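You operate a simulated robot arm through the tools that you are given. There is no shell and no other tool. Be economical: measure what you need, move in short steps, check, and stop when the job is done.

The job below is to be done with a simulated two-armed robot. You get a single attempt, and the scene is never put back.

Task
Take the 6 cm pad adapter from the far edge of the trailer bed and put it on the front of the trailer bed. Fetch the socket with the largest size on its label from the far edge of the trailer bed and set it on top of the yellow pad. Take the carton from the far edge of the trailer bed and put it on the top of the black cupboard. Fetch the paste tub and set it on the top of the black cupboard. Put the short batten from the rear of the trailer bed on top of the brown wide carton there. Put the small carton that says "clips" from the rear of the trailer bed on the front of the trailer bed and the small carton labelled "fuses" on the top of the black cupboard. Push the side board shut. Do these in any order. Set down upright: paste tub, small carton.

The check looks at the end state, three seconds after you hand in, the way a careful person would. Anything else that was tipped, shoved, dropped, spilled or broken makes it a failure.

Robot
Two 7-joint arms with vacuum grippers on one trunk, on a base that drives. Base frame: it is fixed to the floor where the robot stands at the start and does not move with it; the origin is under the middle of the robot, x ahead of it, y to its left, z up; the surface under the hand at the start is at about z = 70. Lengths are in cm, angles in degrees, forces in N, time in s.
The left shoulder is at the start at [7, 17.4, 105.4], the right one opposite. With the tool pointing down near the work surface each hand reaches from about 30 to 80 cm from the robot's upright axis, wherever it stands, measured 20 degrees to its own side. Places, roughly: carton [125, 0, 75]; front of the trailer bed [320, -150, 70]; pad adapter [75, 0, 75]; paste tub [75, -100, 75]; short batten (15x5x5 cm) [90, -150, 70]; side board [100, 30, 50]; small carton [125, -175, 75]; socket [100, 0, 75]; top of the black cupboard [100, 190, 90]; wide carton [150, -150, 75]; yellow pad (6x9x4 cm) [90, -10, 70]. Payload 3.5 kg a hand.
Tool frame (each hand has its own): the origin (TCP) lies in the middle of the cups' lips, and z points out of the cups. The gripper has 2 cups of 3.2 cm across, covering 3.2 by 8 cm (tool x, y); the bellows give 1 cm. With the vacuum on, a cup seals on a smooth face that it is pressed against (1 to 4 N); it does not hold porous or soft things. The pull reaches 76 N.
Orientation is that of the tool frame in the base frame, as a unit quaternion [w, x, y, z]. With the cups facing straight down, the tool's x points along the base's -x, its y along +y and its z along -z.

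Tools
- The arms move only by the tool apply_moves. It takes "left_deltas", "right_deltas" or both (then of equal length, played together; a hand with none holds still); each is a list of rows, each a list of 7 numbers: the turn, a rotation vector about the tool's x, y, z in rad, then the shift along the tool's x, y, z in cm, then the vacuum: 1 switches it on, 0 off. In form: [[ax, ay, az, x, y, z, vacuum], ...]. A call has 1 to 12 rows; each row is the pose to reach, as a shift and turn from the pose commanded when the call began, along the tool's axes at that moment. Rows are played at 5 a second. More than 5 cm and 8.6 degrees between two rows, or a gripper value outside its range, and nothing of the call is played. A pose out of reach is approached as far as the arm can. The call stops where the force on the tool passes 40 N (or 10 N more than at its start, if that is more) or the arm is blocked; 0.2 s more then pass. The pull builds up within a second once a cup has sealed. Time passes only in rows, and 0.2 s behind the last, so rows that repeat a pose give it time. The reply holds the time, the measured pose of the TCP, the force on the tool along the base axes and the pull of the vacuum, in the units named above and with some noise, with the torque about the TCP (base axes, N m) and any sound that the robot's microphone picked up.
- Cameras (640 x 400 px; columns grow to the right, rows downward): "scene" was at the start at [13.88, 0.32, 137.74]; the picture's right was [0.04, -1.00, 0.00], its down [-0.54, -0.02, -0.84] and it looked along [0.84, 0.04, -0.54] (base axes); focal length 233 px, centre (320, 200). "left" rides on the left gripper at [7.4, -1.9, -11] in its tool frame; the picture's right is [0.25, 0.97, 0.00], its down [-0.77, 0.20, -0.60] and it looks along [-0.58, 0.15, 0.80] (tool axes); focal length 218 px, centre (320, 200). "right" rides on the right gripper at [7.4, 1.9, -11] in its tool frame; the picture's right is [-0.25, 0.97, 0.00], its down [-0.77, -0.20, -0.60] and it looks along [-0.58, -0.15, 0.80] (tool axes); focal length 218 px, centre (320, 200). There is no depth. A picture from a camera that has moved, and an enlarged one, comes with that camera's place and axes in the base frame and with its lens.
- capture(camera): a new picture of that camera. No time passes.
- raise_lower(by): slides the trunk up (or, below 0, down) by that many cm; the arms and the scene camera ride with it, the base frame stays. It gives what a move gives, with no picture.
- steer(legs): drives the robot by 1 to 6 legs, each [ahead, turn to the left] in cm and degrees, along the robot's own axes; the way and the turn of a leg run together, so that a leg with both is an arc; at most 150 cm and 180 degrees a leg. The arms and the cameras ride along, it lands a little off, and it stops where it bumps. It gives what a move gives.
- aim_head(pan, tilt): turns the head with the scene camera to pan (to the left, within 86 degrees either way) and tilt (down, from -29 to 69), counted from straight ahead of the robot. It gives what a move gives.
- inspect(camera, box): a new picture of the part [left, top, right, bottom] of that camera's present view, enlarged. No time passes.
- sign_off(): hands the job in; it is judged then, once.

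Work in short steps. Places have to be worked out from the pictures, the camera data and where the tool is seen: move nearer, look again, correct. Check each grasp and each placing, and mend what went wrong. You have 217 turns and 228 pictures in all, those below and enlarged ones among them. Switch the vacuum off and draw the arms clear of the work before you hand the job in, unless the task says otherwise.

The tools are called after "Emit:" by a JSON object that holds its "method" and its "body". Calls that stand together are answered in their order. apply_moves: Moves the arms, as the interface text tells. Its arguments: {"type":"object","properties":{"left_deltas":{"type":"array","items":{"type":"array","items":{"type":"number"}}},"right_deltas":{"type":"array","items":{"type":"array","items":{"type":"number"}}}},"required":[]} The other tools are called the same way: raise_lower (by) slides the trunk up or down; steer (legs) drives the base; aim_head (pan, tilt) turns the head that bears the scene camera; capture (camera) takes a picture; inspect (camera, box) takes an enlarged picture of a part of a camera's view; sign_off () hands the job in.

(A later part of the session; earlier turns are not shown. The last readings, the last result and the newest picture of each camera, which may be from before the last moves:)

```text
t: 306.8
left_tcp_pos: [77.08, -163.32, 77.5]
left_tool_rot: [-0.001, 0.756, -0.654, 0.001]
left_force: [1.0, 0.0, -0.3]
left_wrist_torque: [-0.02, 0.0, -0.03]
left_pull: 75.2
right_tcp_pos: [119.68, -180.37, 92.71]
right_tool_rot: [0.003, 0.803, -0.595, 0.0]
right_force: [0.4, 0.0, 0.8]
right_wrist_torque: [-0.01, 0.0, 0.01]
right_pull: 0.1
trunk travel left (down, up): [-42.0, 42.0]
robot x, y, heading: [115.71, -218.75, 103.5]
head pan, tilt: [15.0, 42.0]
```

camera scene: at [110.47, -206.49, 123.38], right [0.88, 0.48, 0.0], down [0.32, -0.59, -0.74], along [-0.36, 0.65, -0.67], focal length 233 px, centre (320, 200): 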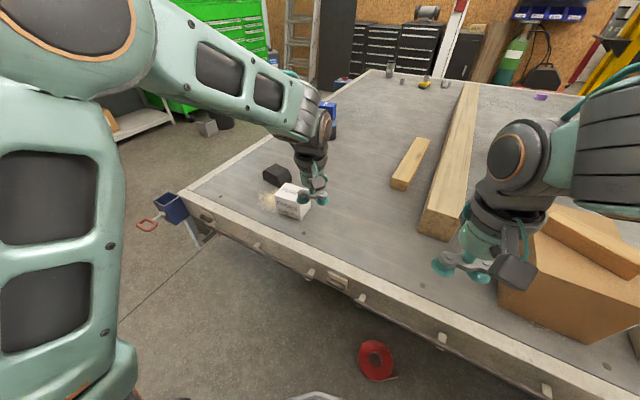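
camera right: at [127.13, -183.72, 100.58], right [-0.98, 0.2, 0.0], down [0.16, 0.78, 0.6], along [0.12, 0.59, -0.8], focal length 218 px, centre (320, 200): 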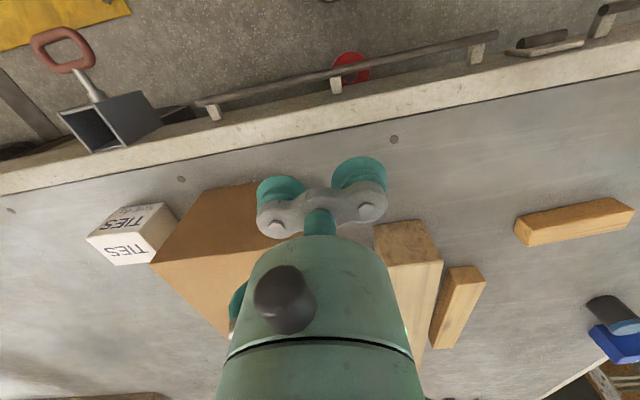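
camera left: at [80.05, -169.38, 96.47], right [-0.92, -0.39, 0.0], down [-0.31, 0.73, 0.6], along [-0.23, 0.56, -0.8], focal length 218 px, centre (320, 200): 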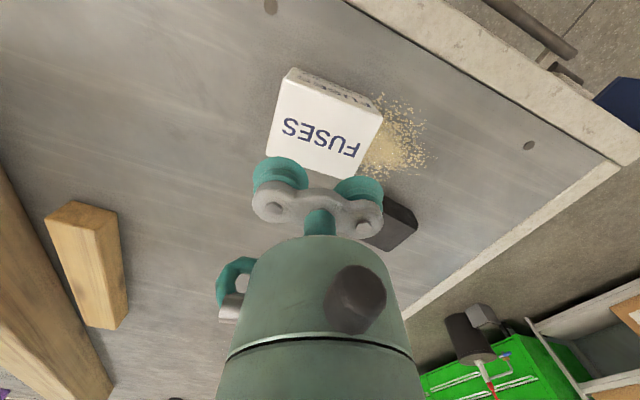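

Sealed. I lift, draw back, and drive around to the near end for the paste tub.

Emit:
{"method": "apply_moves", "body": {"left_deltas": [[0, 0, 0, 0, 0, -2, 1], [0, 0, 0, 0, 0, -5, 1], [0, 0, 0, 0, 0, -9, 1], [0, 0, 0, 0, 0, -13, 1], [0, 0, 0, 4.5, 0, -15, 1], [0, 0, 0, 9, 0, -15, 1], [0, 0, 0, 13, 0, -15, 1]]}}

Emit:
{"method": "steer", "body": {"legs": [[0, 76.5], [150, 0], [25, 0], [0, -90], [132, 0], [0, -90]]}}

Emit:
{"method": "aim_head", "body": {"pan": 0, "tilt": 35}}

Emit:
{"method": "capture", "body": {"camera": "scene"}}

```text
t: 308.4
left_tcp_pos: [79.19, -176.15, 92.99]
left_tool_rot: [-0.001, 0.756, -0.654, 0.0]
left_force: [-0.6, -0.2, -1.6]
left_wrist_torque: [0.0, 0.02, 0.03]
left_pull: 75.7
right_tcp_pos: [119.86, -180.36, 92.89]
right_tool_rot: [0.001, 0.804, -0.594, 0.0]
right_force: [-0.2, -0.2, 0.8]
right_wrist_torque: [0.01, 0.0, 0.02]
right_pull: 0.1
trunk travel left (down, up): [-42.0, 42.0]
robot x, y, heading: [115.85, -218.59, 103.8]
head pan, tilt: [15.0, 42.0]
```

```text
t: 334.2
left_tcp_pos: [-10.37, -56.82, 92.76]
left_tool_rot: [0.0, 0.033, 0.999, 0.0]
left_force: [-0.1, -0.2, -1.8]
left_wrist_torque: [0.02, -0.05, -0.01]
left_pull: 75.8
right_tcp_pos: [-23.18, -95.65, 92.81]
right_tool_rot: [-0.002, -0.042, 0.999, 0.002]
right_force: [-0.6, -0.3, 0.1]
right_wrist_torque: [-0.02, 0.02, 0.01]
right_pull: 0.0
trunk travel left (down, up): [-42.0, 42.0]
robot x, y, heading: [-60.14, -83.72, 1.4]
head pan, tilt: [15.0, 42.0]
```

```text
t: 335.0
left_tcp_pos: [-10.4, -56.78, 92.88]
left_tool_rot: [0.0, 0.033, 0.999, -0.001]
left_force: [0.0, 0.2, -1.1]
left_wrist_torque: [-0.03, 0.01, -0.02]
left_pull: 75.6
right_tcp_pos: [-23.22, -95.75, 92.73]
right_tool_rot: [-0.002, -0.042, 0.999, 0.0]
right_force: [1.0, -0.2, 0.0]
right_wrist_torque: [0.0, 0.01, 0.01]
right_pull: 0.1
trunk travel left (down, up): [-42.0, 42.0]
robot x, y, heading: [-59.7, -83.76, 1.4]
head pan, tilt: [0.0, 35.0]
```

```text
111 pictures are left
camera scene: at [-46.06, -83.31, 124.43], right [0.03, -1.0, 0.0], down [-0.57, -0.02, -0.82], along [0.82, 0.02, -0.57], focal length 233 px, centre (320, 200)
```

scene: 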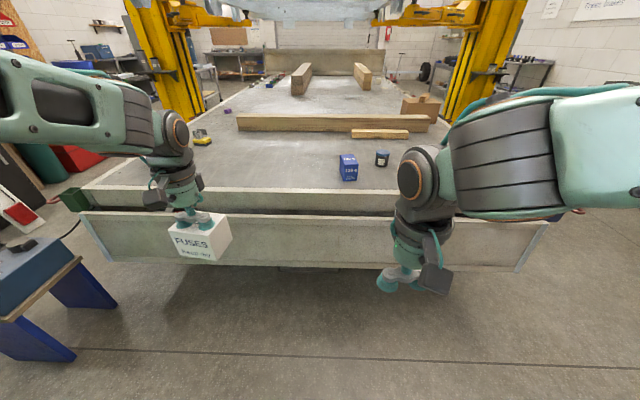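

The tub is near (64,-112). I approach to x≈-7.

Emit:
{"method": "steer", "body": {"legs": [[53, 0]]}}

Emit:
{"method": "aim_head", "body": {"pan": -15, "tilt": 40}}

Emit:
{"method": "capture", "body": {"camera": "scene"}}

Emit:
{"method": "capture", "body": {"camera": "right"}}

```text
t: 338.0
left_tcp_pos: [42.39, -57.21, 92.88]
left_tool_rot: [-0.001, 0.045, 0.999, -0.001]
left_force: [-0.5, -0.3, -1.1]
left_wrist_torque: [-0.01, 0.02, 0.0]
left_pull: 75.7
right_tcp_pos: [28.71, -95.81, 92.74]
right_tool_rot: [-0.002, -0.03, 1.0, 0.002]
right_force: [-0.5, -0.2, -0.6]
right_wrist_torque: [0.02, 0.03, 0.02]
right_pull: 0.0
trunk travel left (down, up): [-42.0, 42.0]
robot x, y, heading: [-7.8, -82.95, 0.0]
head pan, tilt: [0.0, 35.0]
```

```text
t: 338.8
left_tcp_pos: [42.45, -57.28, 92.86]
left_tool_rot: [0.0, 0.046, 0.999, -0.001]
left_force: [1.2, -0.1, -2.2]
left_wrist_torque: [0.03, 0.01, 0.02]
left_pull: 75.4
right_tcp_pos: [28.63, -95.72, 92.83]
right_tool_rot: [-0.003, -0.03, 1.0, 0.001]
right_force: [0.2, -0.5, -0.6]
right_wrist_torque: [-0.01, -0.01, 0.01]
right_pull: 0.1
trunk travel left (down, up): [-42.0, 42.0]
robot x, y, heading: [-7.59, -83.31, 0.1]
head pan, tilt: [-15.0, 40.0]
```

```text
110 pictures are left
camera scene: at [5.54, -85.14, 123.68], right [-0.26, -0.97, 0.0], down [-0.62, 0.17, -0.77], along [0.74, -0.2, -0.64], focal length 233 px, centre (320, 200)
```

scene: 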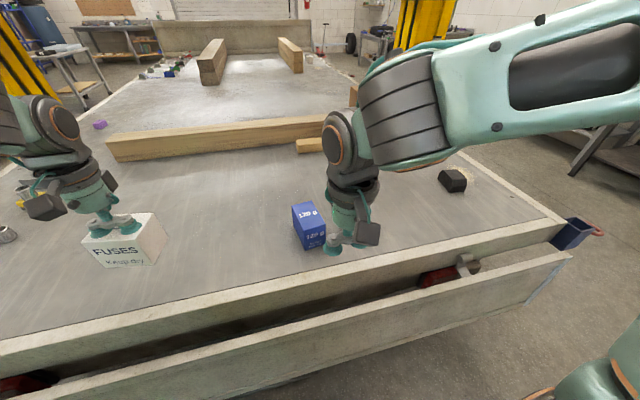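

```text
109 pictures are left
camera right: at [21.31, -94.32, 103.85], right [0.19, 0.98, 0.0], down [0.78, -0.16, 0.6], along [0.59, -0.11, -0.8], focal length 218 px, centre (320, 200)
```

right: 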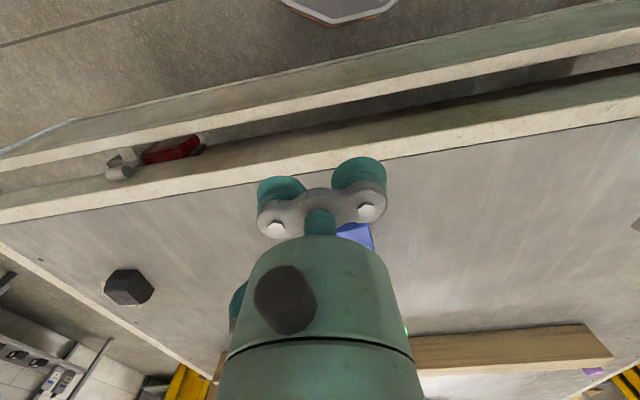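

The tub is hidden behind the right hand; I move the hand toward it at z≈90 and look again.

Emit:
{"method": "apply_moves", "body": {"right_deltas": [[0, 0, 0, -3.5, -2, 0, 0], [0, 0, 0, -7, -4, 0, 0], [0, 0, 0, -10.5, -6, 0, 0], [0, 0, 0, -14, -8, 0, 0], [0, 0, 0, -17.5, -10, 0, 0], [0, 0, 0, -21, -12, 0, 0], [0, 0, 0, -24.5, -14, 0, 0], [0, 0, 0, -28, -16, 0, 0], [0, 0, 0, -31, -17.5, 0, 0]]}}

Emit:
{"method": "capture", "body": {"camera": "right"}}

Emit:
{"method": "inspect", "body": {"camera": "scene", "box": [260, 140, 420, 260]}}

```text
t: 340.8
left_tcp_pos: [42.44, -57.32, 92.83]
left_tool_rot: [-0.001, 0.045, 0.999, -0.001]
left_force: [0.9, -0.5, -2.3]
left_wrist_torque: [-0.02, 0.03, 0.02]
left_pull: 75.3
right_tcp_pos: [60.79, -111.26, 92.95]
right_tool_rot: [-0.002, -0.031, 1.0, 0.001]
right_force: [-0.1, 0.9, 0.4]
right_wrist_torque: [0.01, 0.04, -0.01]
right_pull: 0.1
trunk travel left (down, up): [-42.0, 42.0]
robot x, y, heading: [-7.45, -83.06, -0.0]
head pan, tilt: [-15.0, 40.0]
```

```text
108 pictures are left
camera right: at [53.48, -109.79, 104.03], right [0.19, 0.98, 0.0], down [0.78, -0.15, 0.6], along [0.59, -0.11, -0.8], focal length 218 px, centre (320, 200)
```

right: 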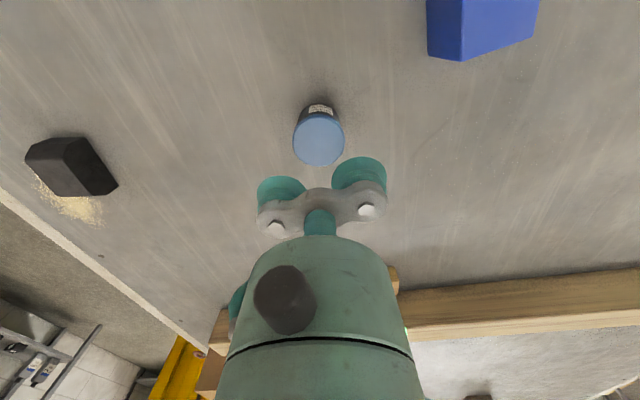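

```text
3.33 times, centred on (340, 200) of scene
camera zoom: at [5.7, -85.2, 123.65], right [-0.26, -0.97, 0.0], down [-0.62, 0.17, -0.77], along [0.74, -0.2, -0.64], focal length 775 px, centre (253, 200)
```

zoom: 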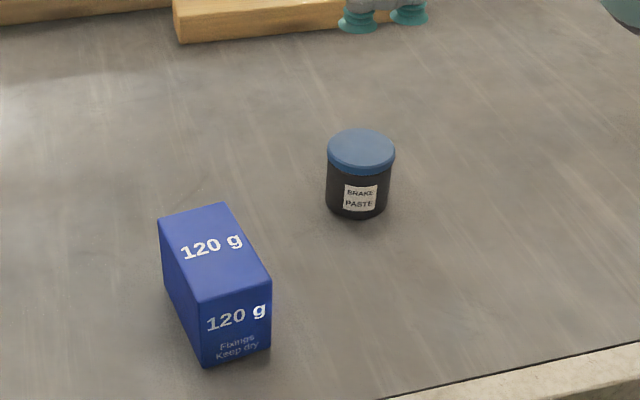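

The lid ("BRAKE PASTE") is centred at (64.1,-112.2,77.3), ~6.4 cm wide: I use one cup (the -y one) on its centre, and descend.

Emit:
{"method": "apply_moves", "body": {"right_deltas": [[0, 0, 0, -1.5, 0.7, 3.5, 0], [0, 0, 0, -3.05, 1.33, 7.5, 0], [0, 0, 0, -3.05, 1.33, 11.5, 1], [0, 0, 0, -3.05, 1.33, 14, 1], [0, 0, 0, -3.05, 1.33, 15, 1], [0, 0, 0, -3.05, 1.33, 15.5, 1], [0, 0, 0, -3.05, 1.33, 15.8, 1], [0, 0, 0, -3.05, 1.33, 15.8, 1], [0, 0, 0, -3.05, 1.33, 15.8, 1]]}}

Emit:
{"method": "inspect", "body": {"camera": "scene", "box": [300, 140, 400, 220]}}

```text
t: 342.8
left_tcp_pos: [42.26, -57.26, 92.92]
left_tool_rot: [0.001, 0.046, 0.999, -0.001]
left_force: [0.1, 0.7, -1.2]
left_wrist_torque: [-0.03, 0.03, 0.0]
left_pull: 75.6
right_tcp_pos: [63.48, -109.78, 77.16]
right_tool_rot: [0.0, -0.031, 1.0, 0.001]
right_force: [-2.7, 0.7, 12.6]
right_wrist_torque: [-0.95, -0.07, -0.05]
right_pull: 37.8
trunk travel left (down, up): [-42.0, 42.0]
robot x, y, heading: [-7.95, -83.33, -0.2]
head pan, tilt: [-15.0, 40.0]
```

```text
5.00 times, centred on (350, 180) of scene
camera zoom: at [5.33, -85.06, 123.71], right [-0.26, -0.97, 0.0], down [-0.62, 0.17, -0.77], along [0.74, -0.2, -0.64], focal length 1163 px, centre (170, 300)
```

zoom: 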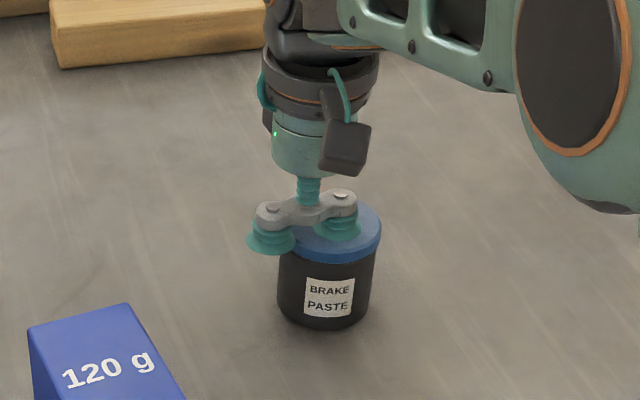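

Sealed (38 N). I lift straight up, then draw back.

Emit:
{"method": "apply_moves", "body": {"right_deltas": [[0, 0, 0, 0, 0, -2, 1], [0, 0, 0, 0, 0, -5, 1], [0, 0, 0, 0, 0, -9, 1], [0, 0, 0, 0, 0, -13, 1], [0, 0, 0, 3, 0, -16, 1], [0, 0, 0, 7, 0, -17, 1], [0, 0, 0, 11.5, 0, -17, 1], [0, 0, 0, 16, 0, -17, 1], [0, 0, 0, 20.5, 0, -17, 1], [0, 0, 0, 25, 0, -17, 1]]}}

Emit:
{"method": "capture", "body": {"camera": "scene"}}

```text
t: 345.0
left_tcp_pos: [42.32, -57.22, 92.78]
left_tool_rot: [0.001, 0.045, 0.999, -0.001]
left_force: [-0.6, -0.4, -1.8]
left_wrist_torque: [-0.02, 0.01, 0.02]
left_pull: 75.2
right_tcp_pos: [38.76, -111.27, 94.02]
right_tool_rot: [-0.002, -0.03, 1.0, 0.0]
right_force: [0.4, 0.2, -2.4]
right_wrist_torque: [-0.58, -0.06, 0.03]
right_pull: 37.3
trunk travel left (down, up): [-42.0, 42.0]
robot x, y, heading: [-7.81, -82.62, 0.3]
head pan, tilt: [-15.0, 40.0]
```

```text
105 pictures are left
camera scene: at [5.38, -85.1, 123.69], right [-0.26, -0.97, 0.0], down [-0.62, 0.17, -0.77], along [0.74, -0.2, -0.64], focal length 233 px, centre (320, 200)
```

scene: 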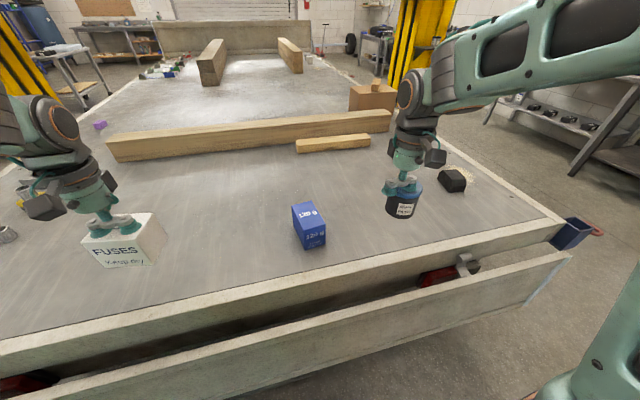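

Both held. I drive back around to the cupboard side in two stages.

Emit:
{"method": "steer", "body": {"legs": [[-52, 0], [0, 90], [150, 0], [45, 0]]}}

```text
t: 361.1
left_tcp_pos: [-82.75, 158.68, 92.97]
left_tool_rot: [0.001, -0.665, 0.747, 0.0]
left_force: [3.6, -21.5, -5.2]
left_wrist_torque: [-0.44, -0.2, 0.55]
left_pull: 75.8
right_tcp_pos: [-28.83, 154.1, 94.04]
right_tool_rot: [0.002, 0.72, -0.694, -0.001]
right_force: [0.0, -0.7, -1.8]
right_wrist_torque: [0.01, -0.57, 0.05]
right_pull: 37.8
trunk travel left (down, up): [-42.0, 42.0]
robot x, y, heading: [-58.29, 108.52, 88.8]
head pan, tilt: [-15.0, 40.0]
```

The left-held carton touches something (21 N, the ladder or panel). I back off at once and look.

Emit:
{"method": "steer", "body": {"legs": [[-8, 0]]}}

Emit:
{"method": "aim_head", "body": {"pan": 25, "tilt": 30}}

Emit:
{"method": "capture", "body": {"camera": "scene"}}

Emit:
{"method": "capture", "body": {"camera": "left"}}

```text
t: 362.1
left_tcp_pos: [-82.91, 150.71, 92.89]
left_tool_rot: [0.0, -0.666, 0.746, -0.001]
left_force: [0.7, -0.8, -1.0]
left_wrist_torque: [-0.14, 0.01, -0.01]
left_pull: 75.4
right_tcp_pos: [-29.01, 145.94, 93.9]
right_tool_rot: [0.001, 0.72, -0.694, 0.0]
right_force: [0.3, -0.5, -3.3]
right_wrist_torque: [0.07, -0.6, 0.07]
right_pull: 37.6
trunk travel left (down, up): [-42.0, 42.0]
robot x, y, heading: [-58.96, 100.24, 88.6]
head pan, tilt: [-15.0, 40.0]
```

```text
t: 363.2
left_tcp_pos: [-82.88, 150.9, 92.76]
left_tool_rot: [-0.001, -0.665, 0.747, -0.002]
left_force: [-1.1, 0.0, -1.0]
left_wrist_torque: [-0.15, 0.04, -0.01]
left_pull: 75.0
right_tcp_pos: [-28.98, 146.11, 93.88]
right_tool_rot: [0.002, 0.719, -0.695, 0.001]
right_force: [-0.9, 0.9, -3.6]
right_wrist_torque: [0.06, -0.61, 0.03]
right_pull: 37.7
trunk travel left (down, up): [-42.0, 42.0]
robot x, y, heading: [-58.37, 100.39, 88.7]
head pan, tilt: [25.0, 30.0]
```

```text
104 pictures are left
camera scene: at [-62.04, 113.5, 125.21], right [0.92, 0.4, 0.0], down [0.2, -0.46, -0.87], along [-0.35, 0.79, -0.5], focal length 233 px, centre (320, 200)
```

scene: 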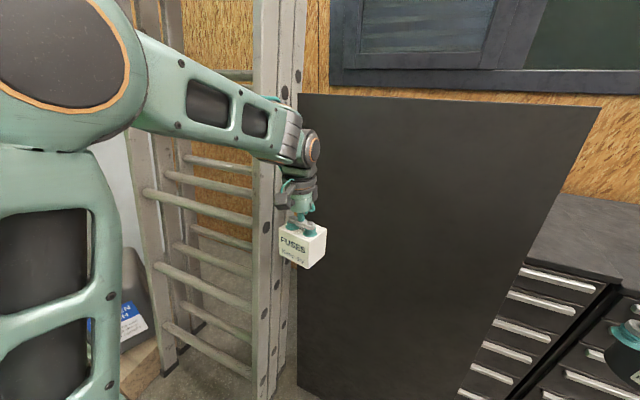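

```text
103 pictures are left
camera left: at [-81.8, 143.47, 103.77], right [-0.99, -0.14, 0.0], down [-0.11, 0.79, 0.6], along [-0.08, 0.6, -0.8], focal length 218 px, centre (320, 200)
```

left: 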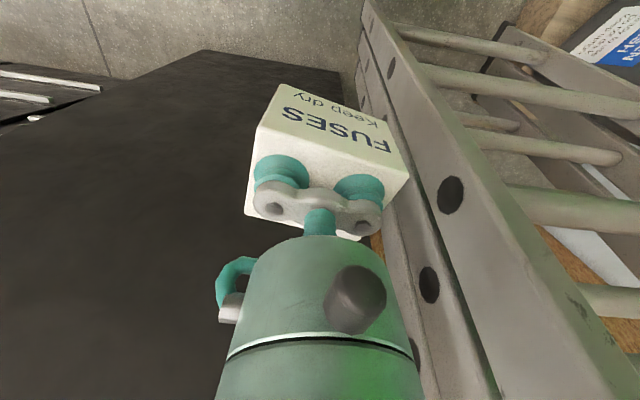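

The carton is still held and nothing fell. I back off further, tuck the hands in, raise the trunk, and take a flatter path.

Emit:
{"method": "steer", "body": {"legs": [[-12, 0]]}}

Emit:
{"method": "apply_moves", "body": {"left_deltas": [[0, 0, 0, 3, -2.5, 0, 1], [0, 0, 0, 6, -5, 0, 1], [0, 0, 0, 9, -8, 0, 1]], "right_deltas": [[0, 0, 0, 2, 2.5, 0, 1], [0, 0, 0, 4, 5, 0, 1], [0, 0, 0, 6, 8, 0, 1]]}}

Emit:
{"method": "raise_lower", "body": {"by": 20}}

Emit:
{"method": "steer", "body": {"legs": [[0, -62], [52, 0], [0, -26], [100, 0]]}}

Emit:
{"method": "aim_head", "body": {"pan": 30, "tilt": 35}}

Emit:
{"method": "capture", "body": {"camera": "scene"}}

```text
t: 364.4
left_tcp_pos: [-83.24, 138.83, 92.87]
left_tool_rot: [0.0, -0.665, 0.747, -0.002]
left_force: [0.1, -0.2, -1.4]
left_wrist_torque: [-0.14, -0.01, -0.01]
left_pull: 75.5
right_tcp_pos: [-29.26, 134.0, 93.89]
right_tool_rot: [0.001, 0.719, -0.695, 0.0]
right_force: [-0.2, -0.6, -1.2]
right_wrist_torque: [0.02, -0.66, 0.04]
right_pull: 37.6
trunk travel left (down, up): [-42.0, 42.0]
robot x, y, heading: [-58.95, 88.27, 88.6]
head pan, tilt: [25.0, 30.0]
```

```text
t: 365.2
left_tcp_pos: [-75.95, 128.98, 92.94]
left_tool_rot: [0.0, -0.665, 0.747, -0.001]
left_force: [0.5, -0.2, -1.8]
left_wrist_torque: [-0.17, 0.02, 0.02]
left_pull: 75.7
right_tcp_pos: [-35.31, 130.56, 92.86]
right_tool_rot: [0.021, 0.713, -0.701, -0.013]
right_force: [-0.3, -0.7, -2.1]
right_wrist_torque: [0.02, -0.58, 0.04]
right_pull: 38.0
right hand out of reach, approached as far as the arm can: row 3
trunk travel left (down, up): [-42.0, 42.0]
robot x, y, heading: [-59.0, 87.95, 88.7]
head pan, tilt: [25.0, 30.0]
```

```text
t: 367.4
left_tcp_pos: [-76.15, 128.81, 112.97]
left_tool_rot: [0.0, -0.666, 0.746, -0.002]
left_force: [-0.4, 0.7, -2.0]
left_wrist_torque: [-0.17, 0.04, 0.0]
left_pull: 75.6
right_tcp_pos: [-35.83, 130.54, 113.27]
right_tool_rot: [0.017, 0.717, -0.696, -0.015]
right_force: [-0.2, 0.1, -1.9]
right_wrist_torque: [0.01, -0.62, 0.0]
right_pull: 37.4
trunk travel left (down, up): [-62.0, 22.0]
robot x, y, heading: [-58.9, 88.11, 88.6]
head pan, tilt: [25.0, 30.0]
```

```text
t: 379.4
left_tcp_pos: [131.1, 127.88, 112.85]
left_tool_rot: [-0.002, 0.046, 0.999, 0.0]
left_force: [-0.8, 0.4, -1.5]
left_wrist_torque: [0.04, 0.14, 0.04]
left_pull: 75.7
right_tcp_pos: [133.77, 87.42, 113.26]
right_tool_rot: [-0.002, -0.027, 0.999, 0.023]
right_force: [0.3, 0.2, -3.0]
right_wrist_torque: [-0.66, -0.04, 0.04]
right_pull: 38.4
trunk travel left (down, up): [-62.0, 22.0]
robot x, y, heading: [91.16, 109.57, -0.0]
head pan, tilt: [25.0, 30.0]
```

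```text
t: 380.1
left_tcp_pos: [131.16, 127.81, 112.97]
left_tool_rot: [-0.002, 0.046, 0.999, -0.001]
left_force: [0.3, 0.5, -1.5]
left_wrist_torque: [0.01, 0.15, 0.02]
left_pull: 76.1
right_tcp_pos: [133.86, 87.37, 113.3]
right_tool_rot: [-0.003, -0.026, 0.999, 0.024]
right_force: [0.0, -0.2, -1.8]
right_wrist_torque: [-0.59, 0.0, 0.07]
right_pull: 38.3
trunk travel left (down, up): [-62.0, 22.0]
robot x, y, heading: [90.77, 109.49, 0.1]
head pan, tilt: [30.0, 35.0]
```

```text
102 pictures are left
camera scene: at [103.63, 113.85, 144.43], right [0.5, -0.87, 0.0], down [-0.5, -0.29, -0.82], along [0.71, 0.41, -0.57], focal length 233 px, centre (320, 200)
```

scene: 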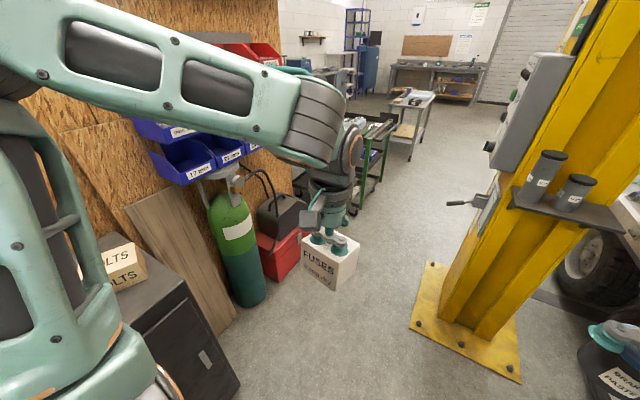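

I move ahead 22 cm and turn to heading ~75°, then view the cupboard top for free space.

Emit:
{"method": "steer", "body": {"legs": [[23, 0], [0, 75]]}}

Emit:
{"method": "aim_head", "body": {"pan": 10, "tilt": 45}}

Emit:
{"method": "capture", "body": {"camera": "scene"}}

Emit:
{"method": "capture", "body": {"camera": "left"}}

Emit:
{"method": "capture", "body": {"camera": "right"}}

```text
t: 385.2
left_tcp_pos: [104.13, 152.58, 112.93]
left_tool_rot: [-0.001, -0.595, 0.804, -0.001]
left_force: [0.0, 0.6, -0.5]
left_wrist_torque: [-0.18, 0.05, 0.01]
left_pull: 75.3
right_tcp_pos: [144.37, 147.01, 113.26]
right_tool_rot: [-0.017, -0.65, 0.759, 0.017]
right_force: [0.3, -0.1, -2.4]
right_wrist_torque: [-0.12, -0.61, 0.06]
right_pull: 37.7
trunk travel left (down, up): [-62.0, 22.0]
robot x, y, heading: [113.81, 109.47, 78.5]
head pan, tilt: [30.0, 35.0]
```

```text
t: 386.0
left_tcp_pos: [104.1, 152.63, 112.92]
left_tool_rot: [-0.001, -0.596, 0.803, -0.002]
left_force: [0.2, -0.1, -1.2]
left_wrist_torque: [-0.16, 0.02, -0.02]
left_pull: 75.2
right_tcp_pos: [144.36, 147.05, 113.32]
right_tool_rot: [-0.018, -0.651, 0.759, 0.018]
right_force: [0.7, -0.4, -1.7]
right_wrist_torque: [-0.07, -0.62, 0.03]
right_pull: 38.2
trunk travel left (down, up): [-62.0, 22.0]
robot x, y, heading: [114.35, 109.68, 78.1]
head pan, tilt: [10.0, 45.0]
```

```text
101 pictures are left
camera scene: at [115.17, 122.57, 142.95], right [1.0, -0.03, 0.0], down [-0.02, -0.71, -0.71], along [0.02, 0.71, -0.71], focal length 233 px, centre (320, 200)
```

scene: 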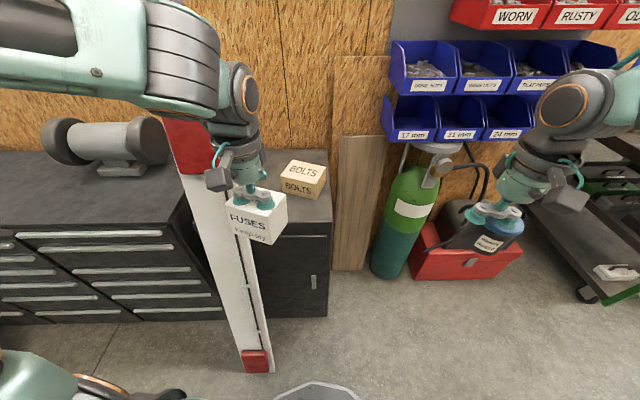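

```text
100 pictures are left
camera left: at [103.88, 145.08, 123.88], right [-1.0, 0.04, 0.0], down [0.03, 0.8, 0.6], along [0.03, 0.6, -0.8], focal length 218 px, centre (320, 200)
```

left: 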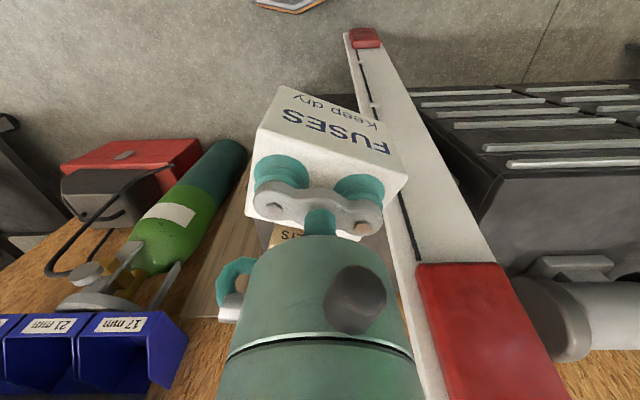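

```text
99 pictures are left
camera right: at [141.88, 140.02, 124.4], right [-0.92, 0.4, 0.05], down [0.35, 0.73, 0.59], along [0.2, 0.56, -0.81], focal length 218 px, centre (320, 200)
```

right: 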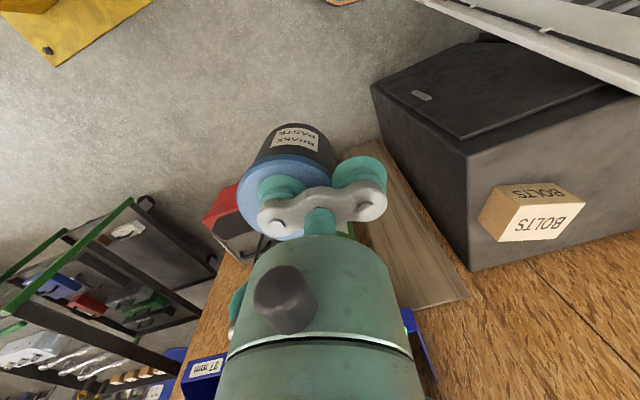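

Free front strip: I'll put FUSES at about (104,169.5) and the tub at (115,169), keeping clear of the leaning board (right edge x≈94). Left first: forward, then down to 4 cm above.

Emit:
{"method": "apply_moves", "body": {"left_deltas": [[0, 0, 0, -4, 1.2, 0, 1], [0, 0, 0, -8, 2.4, 0, 1], [0, 0, 0, -12, 3.5, 0, 1], [0, 0, 0, -16.2, 4.7, 0, 1], [0, 0, 0, -16.2, 4.7, 4, 1], [0, 0, 0, -16.2, 4.7, 8.5, 1], [0, 0, 0, -16.2, 4.7, 12.5, 1], [0, 0, 0, -16.2, 4.7, 16, 1], [0, 0, 0, -16.2, 4.7, 16, 1]]}}

Emit:
{"method": "inspect", "body": {"camera": "scene", "box": [180, 100, 360, 280]}}

Emit:
{"method": "capture", "body": {"camera": "left"}}

```text
t: 388.0
left_tcp_pos: [104.49, 169.45, 96.59]
left_tool_rot: [0.0, -0.595, 0.804, -0.001]
left_force: [-0.6, -0.3, -1.1]
left_wrist_torque: [-0.16, 0.07, 0.0]
left_pull: 75.7
right_tcp_pos: [144.36, 146.92, 113.25]
right_tool_rot: [-0.018, -0.65, 0.76, 0.017]
right_force: [0.6, 0.1, -2.7]
right_wrist_torque: [-0.11, -0.59, 0.02]
right_pull: 37.4
trunk travel left (down, up): [-62.0, 22.0]
robot x, y, heading: [114.1, 109.12, 78.1]
head pan, tilt: [10.0, 45.0]
```

```text
2.22 times, centred on (270, 190) of scene
camera zoom: at [115.21, 122.52, 142.95], right [1.0, -0.03, 0.0], down [-0.02, -0.71, -0.71], along [0.02, 0.71, -0.71], focal length 517 px, centre (431, 222)
```

zoom: 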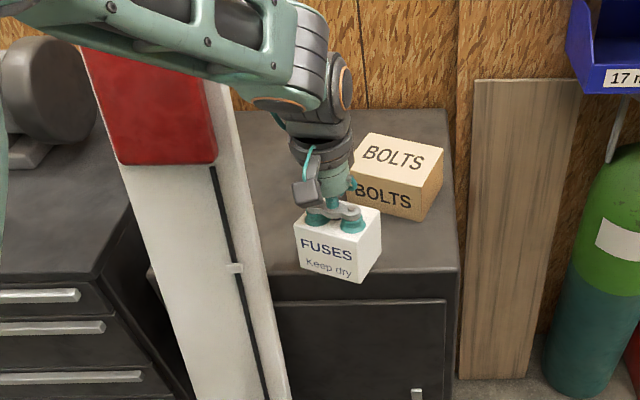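

```text
97 pictures are left
camera left: at [104.23, 161.97, 107.61], right [-1.0, 0.04, 0.0], down [0.03, 0.8, 0.6], along [0.03, 0.6, -0.8], focal length 218 px, centre (320, 200)
```

left: 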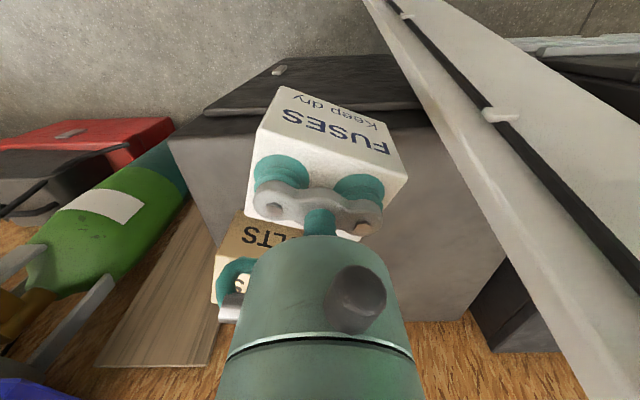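

The front edge is nearer y≈168, so I shift FUSES to about (102.5,174.7), then lower to contact.

Emit:
{"method": "apply_moves", "body": {"left_deltas": [[0, 0, 0, -2.2, 1.7, 0, 1], [0, 0, 0, -4.4, 3.4, 0, 1], [0, 0, 0, -4.4, 3.4, 1.5, 1], [0, 0, 0, -4.4, 3.4, 2.3, 1], [0, 0, 0, -4.4, 3.4, 2.6, 1]]}}

Emit:
{"method": "inspect", "body": {"camera": "scene", "box": [180, 100, 360, 280]}}

```text
t: 389.2
left_tcp_pos: [102.34, 174.65, 94.16]
left_tool_rot: [-0.001, -0.594, 0.804, -0.002]
left_force: [0.7, 0.2, -1.5]
left_wrist_torque: [-0.16, 0.05, -0.01]
left_pull: 76.0
right_tcp_pos: [144.31, 147.09, 113.2]
right_tool_rot: [-0.017, -0.651, 0.759, 0.018]
right_force: [-0.7, 0.7, -1.9]
right_wrist_torque: [-0.09, -0.58, 0.05]
right_pull: 38.0
trunk travel left (down, up): [-62.0, 22.0]
robot x, y, heading: [114.05, 109.41, 78.2]
head pan, tilt: [10.0, 45.0]
```

```text
2.22 times, centred on (270, 190) of scene
camera zoom: at [115.18, 122.57, 142.95], right [1.0, -0.03, 0.0], down [-0.02, -0.71, -0.71], along [0.02, 0.71, -0.71], focal length 517 px, centre (431, 222)
```

zoom: 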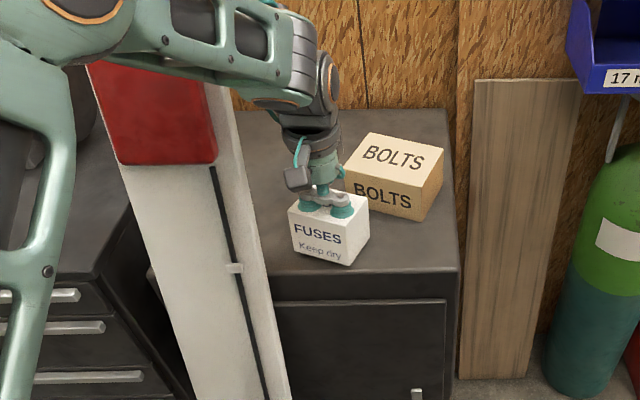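

Slightly more inward (1 cm) and down until contact.

Emit:
{"method": "apply_moves", "body": {"left_deltas": [[0, 0, 0, -1, 0.3, 0, 1], [0, 0, 0, -1, 0.3, 0.4, 1], [0, 0, 0, -1, 0.3, 0.8, 1], [0, 0, 0, -1, 0.3, 1.1, 1], [0, 0, 0, -1, 0.3, 1.1, 1]]}}

```text
t: 390.4
left_tcp_pos: [102.39, 175.27, 93.68]
left_tool_rot: [0.002, -0.596, 0.803, 0.002]
left_force: [-6.5, -7.2, 37.1]
left_wrist_torque: [0.58, -0.35, 0.16]
left_pull: 76.2
right_tcp_pos: [144.31, 146.43, 113.51]
right_tool_rot: [-0.015, -0.651, 0.759, 0.02]
right_force: [-0.2, -0.1, -2.9]
right_wrist_torque: [-0.06, -0.6, 0.03]
right_pull: 38.1
trunk travel left (down, up): [-62.0, 22.0]
robot x, y, heading: [114.28, 109.54, 78.5]
head pan, tilt: [10.0, 45.0]
```

Firm contact (37 N). I relieve, release, wait, rise and retreat.

Emit:
{"method": "apply_moves", "body": {"left_deltas": [[0, 0, 0, 0, 0, -0.5, 1], [0, 0, 0, 0, 0, -0.5, 0], [0, 0, 0, 0, 0, -0.5, 0], [0, 0, 0, 0, 0, -0.5, 0], [0, 0, 0, 0, 0, -0.5, 0], [0, 0, 0, 0, 0, -1.5, 0], [0, 0, 0, 0, 0, -5, 0], [0, 0, 0, 0, 0, -9, 0], [0, 0, 0, 0, 0, -13, 0], [0, 0, 0, 0, 0, -17, 0]]}}

Emit:
{"method": "inspect", "body": {"camera": "scene", "box": [180, 100, 360, 280]}}

```text
t: 392.6
left_tcp_pos: [102.36, 175.48, 109.96]
left_tool_rot: [0.0, -0.595, 0.803, -0.002]
left_force: [0.2, 0.2, 0.2]
left_wrist_torque: [0.01, 0.01, 0.0]
left_pull: 0.1
right_tcp_pos: [144.31, 146.97, 113.32]
right_tool_rot: [-0.018, -0.65, 0.759, 0.018]
right_force: [0.2, -0.7, -1.9]
right_wrist_torque: [-0.1, -0.61, 0.04]
right_pull: 37.4
trunk travel left (down, up): [-62.0, 22.0]
robot x, y, heading: [114.32, 109.45, 78.2]
head pan, tilt: [10.0, 45.0]
```

```text
2.22 times, centred on (270, 190) of scene
camera zoom: at [115.18, 122.47, 142.95], right [1.0, -0.03, 0.0], down [-0.02, -0.71, -0.71], along [0.02, 0.71, -0.71], focal length 517 px, centre (431, 222)
```

zoom: 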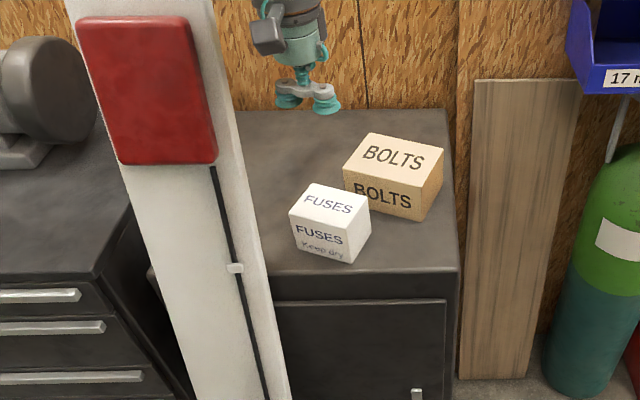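

FUSES stands upright, well on. I retract the left arm and turn 22° left so the right hand can reach for the tub's place.

Emit:
{"method": "apply_moves", "body": {"left_deltas": [[0, 0, 0, 4.4, -1.7, 0, 0], [0, 0, 0, 8.8, -3.4, 0, 0], [0, 0, 0, 13.2, -5, 0, 0], [0, 0, 0, 17.6, -6.7, 0, 0], [0, 0, 0, 22, -8.4, 0, 0], [0, 0, 0, 22, -12.5, 0, 0]]}}

Emit:
{"method": "steer", "body": {"legs": [[0, 22]]}}

Emit:
{"method": "aim_head", "body": {"pan": -12, "tilt": 45}}

Emit:
{"method": "capture", "body": {"camera": "scene"}}

```text
t: 394.0
left_tcp_pos: [108.48, 150.87, 110.06]
left_tool_rot: [-0.002, -0.595, 0.803, 0.001]
left_force: [0.6, -0.3, -0.2]
left_wrist_torque: [0.0, 0.06, -0.01]
left_pull: 0.1
right_tcp_pos: [144.71, 146.92, 113.03]
right_tool_rot: [-0.02, -0.651, 0.759, 0.019]
right_force: [0.3, -0.7, -3.2]
right_wrist_torque: [-0.07, -0.54, 0.04]
right_pull: 37.4
trunk travel left (down, up): [-62.0, 22.0]
robot x, y, heading: [113.8, 109.69, 78.6]
head pan, tilt: [10.0, 45.0]
```

```text
t: 395.6
left_tcp_pos: [93.12, 145.75, 110.09]
left_tool_rot: [0.001, 0.735, -0.678, 0.002]
left_force: [0.0, 0.5, 0.1]
left_wrist_torque: [0.01, -0.02, -0.02]
left_pull: 0.1
right_tcp_pos: [128.37, 155.6, 113.24]
right_tool_rot: [0.021, 0.781, -0.624, -0.014]
right_force: [-0.2, 0.8, -2.3]
right_wrist_torque: [0.11, -0.62, 0.05]
right_pull: 38.0
trunk travel left (down, up): [-62.0, 22.0]
robot x, y, heading: [113.87, 109.49, 99.9]
head pan, tilt: [10.0, 45.0]
```

```text
t: 396.4
left_tcp_pos: [93.12, 145.75, 110.12]
left_tool_rot: [0.001, 0.736, -0.677, 0.002]
left_force: [-0.2, 0.8, 0.5]
left_wrist_torque: [-0.02, 0.02, 0.0]
left_pull: 0.0
right_tcp_pos: [128.34, 155.65, 113.3]
right_tool_rot: [0.022, 0.782, -0.623, -0.013]
right_force: [-0.6, -1.3, -2.8]
right_wrist_torque: [0.14, -0.55, 0.03]
right_pull: 37.6
trunk travel left (down, up): [-62.0, 22.0]
robot x, y, heading: [113.88, 109.94, 100.1]
head pan, tilt: [-12.0, 45.0]
```

```text
94 pictures are left
camera scene: at [113.2, 122.6, 142.94], right [1.0, -0.02, 0.0], down [-0.02, -0.71, -0.71], along [0.02, 0.71, -0.71], focal length 233 px, centre (320, 200)
```

scene: 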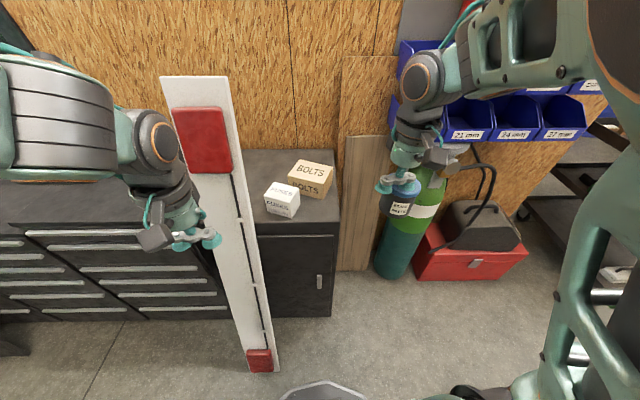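

I carry the tub, levelled, to above (114.7,172.7).

Emit:
{"method": "apply_moves", "body": {"right_deltas": [[0.025, 0, 0, -3.8, 2.3, 0, 1], [0.05, -0.007, 0, -7.6, 4.6, 0, 1], [0.05, -0.007, 0, -11.4, 6.9, 0, 1], [0.05, -0.007, 0, -15.2, 9.2, 0, 1], [0.05, -0.007, 0, -19.7, 11.8, 0, 1], [0.05, -0.007, 0, -19.7, 11.8, 4.5, 1], [0.05, -0.007, 0, -19.7, 11.8, 9, 1], [0.05, -0.007, 0, -19.7, 11.8, 13.5, 1], [0.05, -0.007, 0, -19.7, 11.8, 15.5, 1]]}}

Emit:
{"method": "inspect", "body": {"camera": "scene", "box": [220, 100, 380, 260]}}

Emit:
{"method": "capture", "body": {"camera": "right"}}

```text
refused: row 5 steps farther than a row can; nothing moved
```

```text
2.50 times, centred on (300, 180) of scene
camera zoom: at [113.2, 122.6, 142.94], right [1.0, -0.02, 0.0], down [-0.02, -0.71, -0.71], along [0.02, 0.71, -0.71], focal length 582 px, centre (370, 250)
```

zoom: 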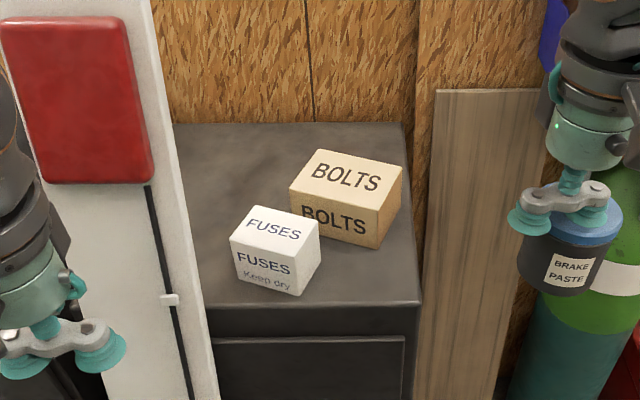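

```text
92 pictures are left
camera right: at [128.67, 148.19, 124.39], right [-1.0, 0.03, 0.05], down [0.05, 0.81, 0.59], along [-0.02, 0.59, -0.81], focal length 218 px, centre (320, 200)
```

right: 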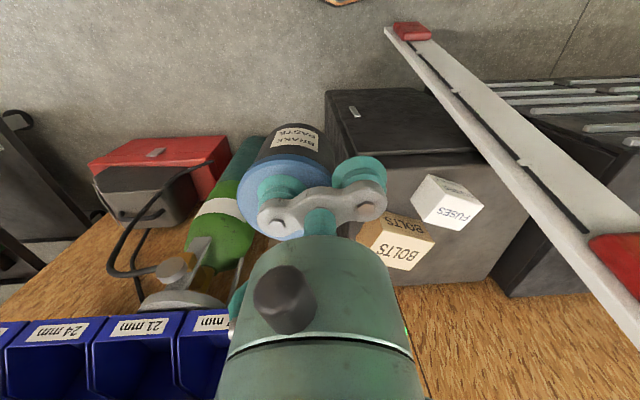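

I refine the target to (114.5,174.7) and repeat with shorter rows.

Emit:
{"method": "apply_moves", "body": {"right_deltas": [[0.025, 0, 0, -4, 2.2, 0, 1], [0.05, -0.007, 0, -8, 4.4, 0, 1], [0.05, -0.007, 0, -12, 6.5, 0, 1], [0.05, -0.007, 0, -16, 8.6, 0, 1], [0.05, -0.007, 0, -19.5, 10.5, 0, 1], [0.05, -0.007, 0, -21.65, 11.55, 0, 1], [0.05, -0.007, 0, -21.65, 11.55, 4.5, 1], [0.05, -0.007, 0, -21.65, 11.55, 9, 1], [0.05, -0.007, 0, -21.65, 11.55, 13.5, 1], [0.05, -0.007, 0, -21.65, 11.55, 15.5, 1]]}}

Emit:
{"method": "inspect", "body": {"camera": "scene", "box": [220, 100, 380, 260]}}

Emit:
{"method": "capture", "body": {"camera": "right"}}

```text
t: 398.6
left_tcp_pos: [93.02, 145.78, 110.1]
left_tool_rot: [0.001, 0.736, -0.677, 0.003]
left_force: [0.2, -0.1, -0.3]
left_wrist_torque: [0.02, -0.02, 0.0]
left_pull: 0.1
right_tcp_pos: [111.44, 173.78, 98.56]
right_tool_rot: [-0.001, 0.782, -0.623, -0.001]
right_force: [-0.3, -0.2, -2.9]
right_wrist_torque: [0.17, -0.61, 0.06]
right_pull: 38.2
trunk travel left (down, up): [-62.0, 22.0]
robot x, y, heading: [113.81, 109.44, 99.9]
head pan, tilt: [-12.0, 45.0]
```

```text
2.50 times, centred on (300, 180) of scene
camera zoom: at [113.3, 122.61, 142.95], right [1.0, -0.04, 0.0], down [-0.03, -0.71, -0.71], along [0.03, 0.71, -0.71], focal length 582 px, centre (370, 250)
```

zoom: 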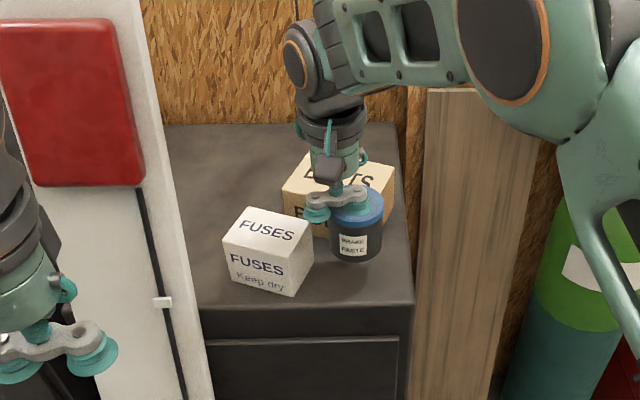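

```text
90 pictures are left
camera right: at [111.18, 166.12, 109.57], right [-1.0, 0.03, 0.0], down [0.03, 0.79, 0.61], along [0.02, 0.61, -0.8], focal length 218 px, centre (320, 200)
```

right: 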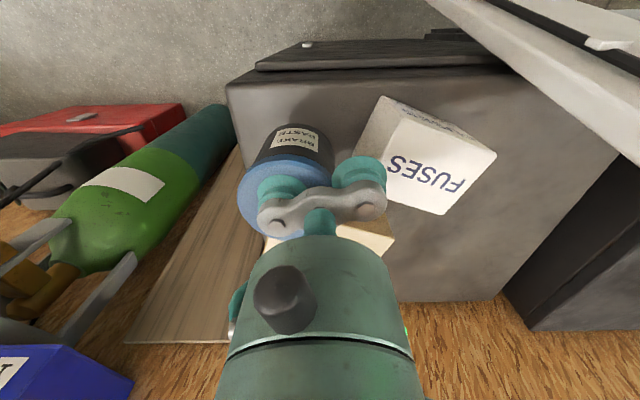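

The free cup would come close to FUSES; I shift 1 cm right, then lower to contact.

Emit:
{"method": "apply_moves", "body": {"right_deltas": [[0, 0, 0, 0, -1.1, 0, 1], [0, 0, 0, 0, -1.1, 2, 1], [0, 0, 0, 0, -1.1, 3.8, 1], [0, 0, 0, 0, -1.1, 4.6, 1], [0, 0, 0, 0, -1.1, 4.6, 1]]}}

Emit:
{"method": "inspect", "body": {"camera": "scene", "box": [220, 100, 380, 260]}}

```text
t: 399.8
left_tcp_pos: [93.13, 145.87, 110.1]
left_tool_rot: [0.001, 0.736, -0.677, 0.002]
left_force: [-0.6, -0.5, -0.3]
left_wrist_torque: [0.03, -0.03, -0.01]
left_pull: 0.0
right_tcp_pos: [112.4, 174.29, 93.52]
right_tool_rot: [0.0, 0.782, -0.624, -0.001]
right_force: [0.2, -0.1, -2.3]
right_wrist_torque: [0.12, -0.59, 0.01]
right_pull: 37.6
trunk travel left (down, up): [-62.0, 22.0]
robot x, y, heading: [113.72, 109.6, 99.8]
head pan, tilt: [-12.0, 45.0]
```

```text
2.50 times, centred on (300, 180) of scene
camera zoom: at [113.29, 122.6, 142.94], right [1.0, -0.04, 0.0], down [-0.03, -0.71, -0.71], along [0.03, 0.71, -0.71], focal length 582 px, centre (370, 250)
```

zoom: 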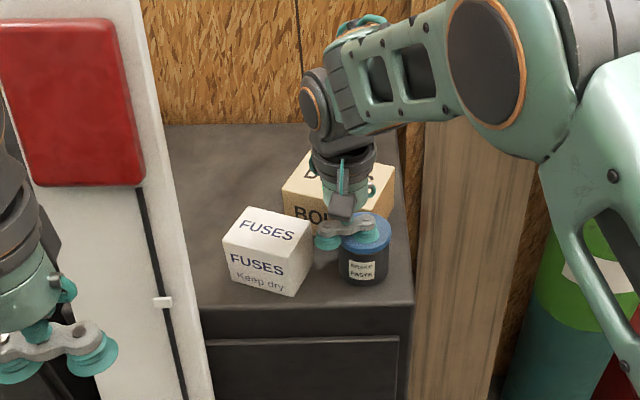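

Just above the surface; I lower by small steps to contact.

Emit:
{"method": "apply_moves", "body": {"right_deltas": [[0, 0, 0, 0, 0, 0.3, 1], [0, 0, 0, 0, 0, 0.5, 1], [0, 0, 0, 0, 0, 0.7, 1], [0, 0, 0, 0, 0, 0.7, 1]]}}

```text
t: 400.8
left_tcp_pos: [92.87, 145.53, 110.3]
left_tool_rot: [0.0, 0.735, -0.678, 0.002]
left_force: [-0.2, 0.1, 1.0]
left_wrist_torque: [0.0, 0.01, 0.02]
left_pull: 0.1
right_tcp_pos: [112.31, 174.07, 93.1]
right_tool_rot: [-0.004, 0.781, -0.624, -0.003]
right_force: [-6.4, 7.5, 25.8]
right_wrist_torque: [0.32, -1.03, 0.2]
right_pull: 38.2
trunk travel left (down, up): [-62.0, 22.0]
robot x, y, heading: [113.88, 109.8, 100.0]
head pan, tilt: [-12.0, 45.0]
```

Contact (26 N). Relieve, release, wait, rise and draw back.

Emit:
{"method": "apply_moves", "body": {"right_deltas": [[0, 0, 0, 0, 0, -0.4, 1], [0, 0, 0, 0, 0, -0.4, 0], [0, 0, 0, 0, 0, -0.4, 0], [0, 0, 0, 0, 0, -0.4, 0], [0, 0, 0, 0, 0, -0.4, 0], [0, 0, 0, 0, 0, -1.5, 0], [0, 0, 0, 0, 0, -5, 0], [0, 0, 0, 0, 0, -9, 0], [0, 0, 0, 0, 0, -13, 0], [0, 0, 0, 0, 0, -17, 0], [0, 0, 0, 4, -2, -17, 0], [0, 0, 0, 8, -4, -17, 0]]}}

Emit:
{"method": "inspect", "body": {"camera": "scene", "box": [220, 100, 380, 260]}}

```text
t: 403.4
left_tcp_pos: [93.24, 145.57, 110.2]
left_tool_rot: [0.0, 0.735, -0.678, 0.002]
left_force: [-0.4, -0.6, -0.3]
left_wrist_torque: [0.0, 0.01, 0.01]
left_pull: 0.0
right_tcp_pos: [118.49, 166.98, 109.69]
right_tool_rot: [-0.001, 0.782, -0.623, -0.001]
right_force: [-0.5, -0.8, -0.1]
right_wrist_torque: [0.0, 0.03, -0.01]
right_pull: 0.0
trunk travel left (down, up): [-62.0, 22.0]
robot x, y, heading: [113.84, 109.77, 100.0]
head pan, tilt: [-12.0, 45.0]
```

```text
2.50 times, centred on (300, 180) of scene
camera zoom: at [113.42, 122.39, 142.96], right [1.0, -0.04, 0.0], down [-0.03, -0.71, -0.71], along [0.02, 0.71, -0.71], focal length 582 px, centre (370, 250)
```

zoom: 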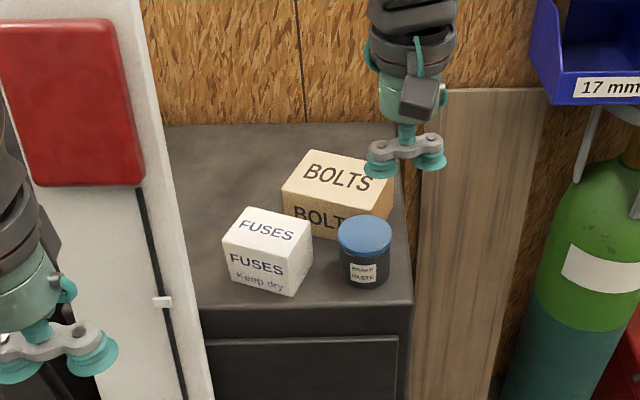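

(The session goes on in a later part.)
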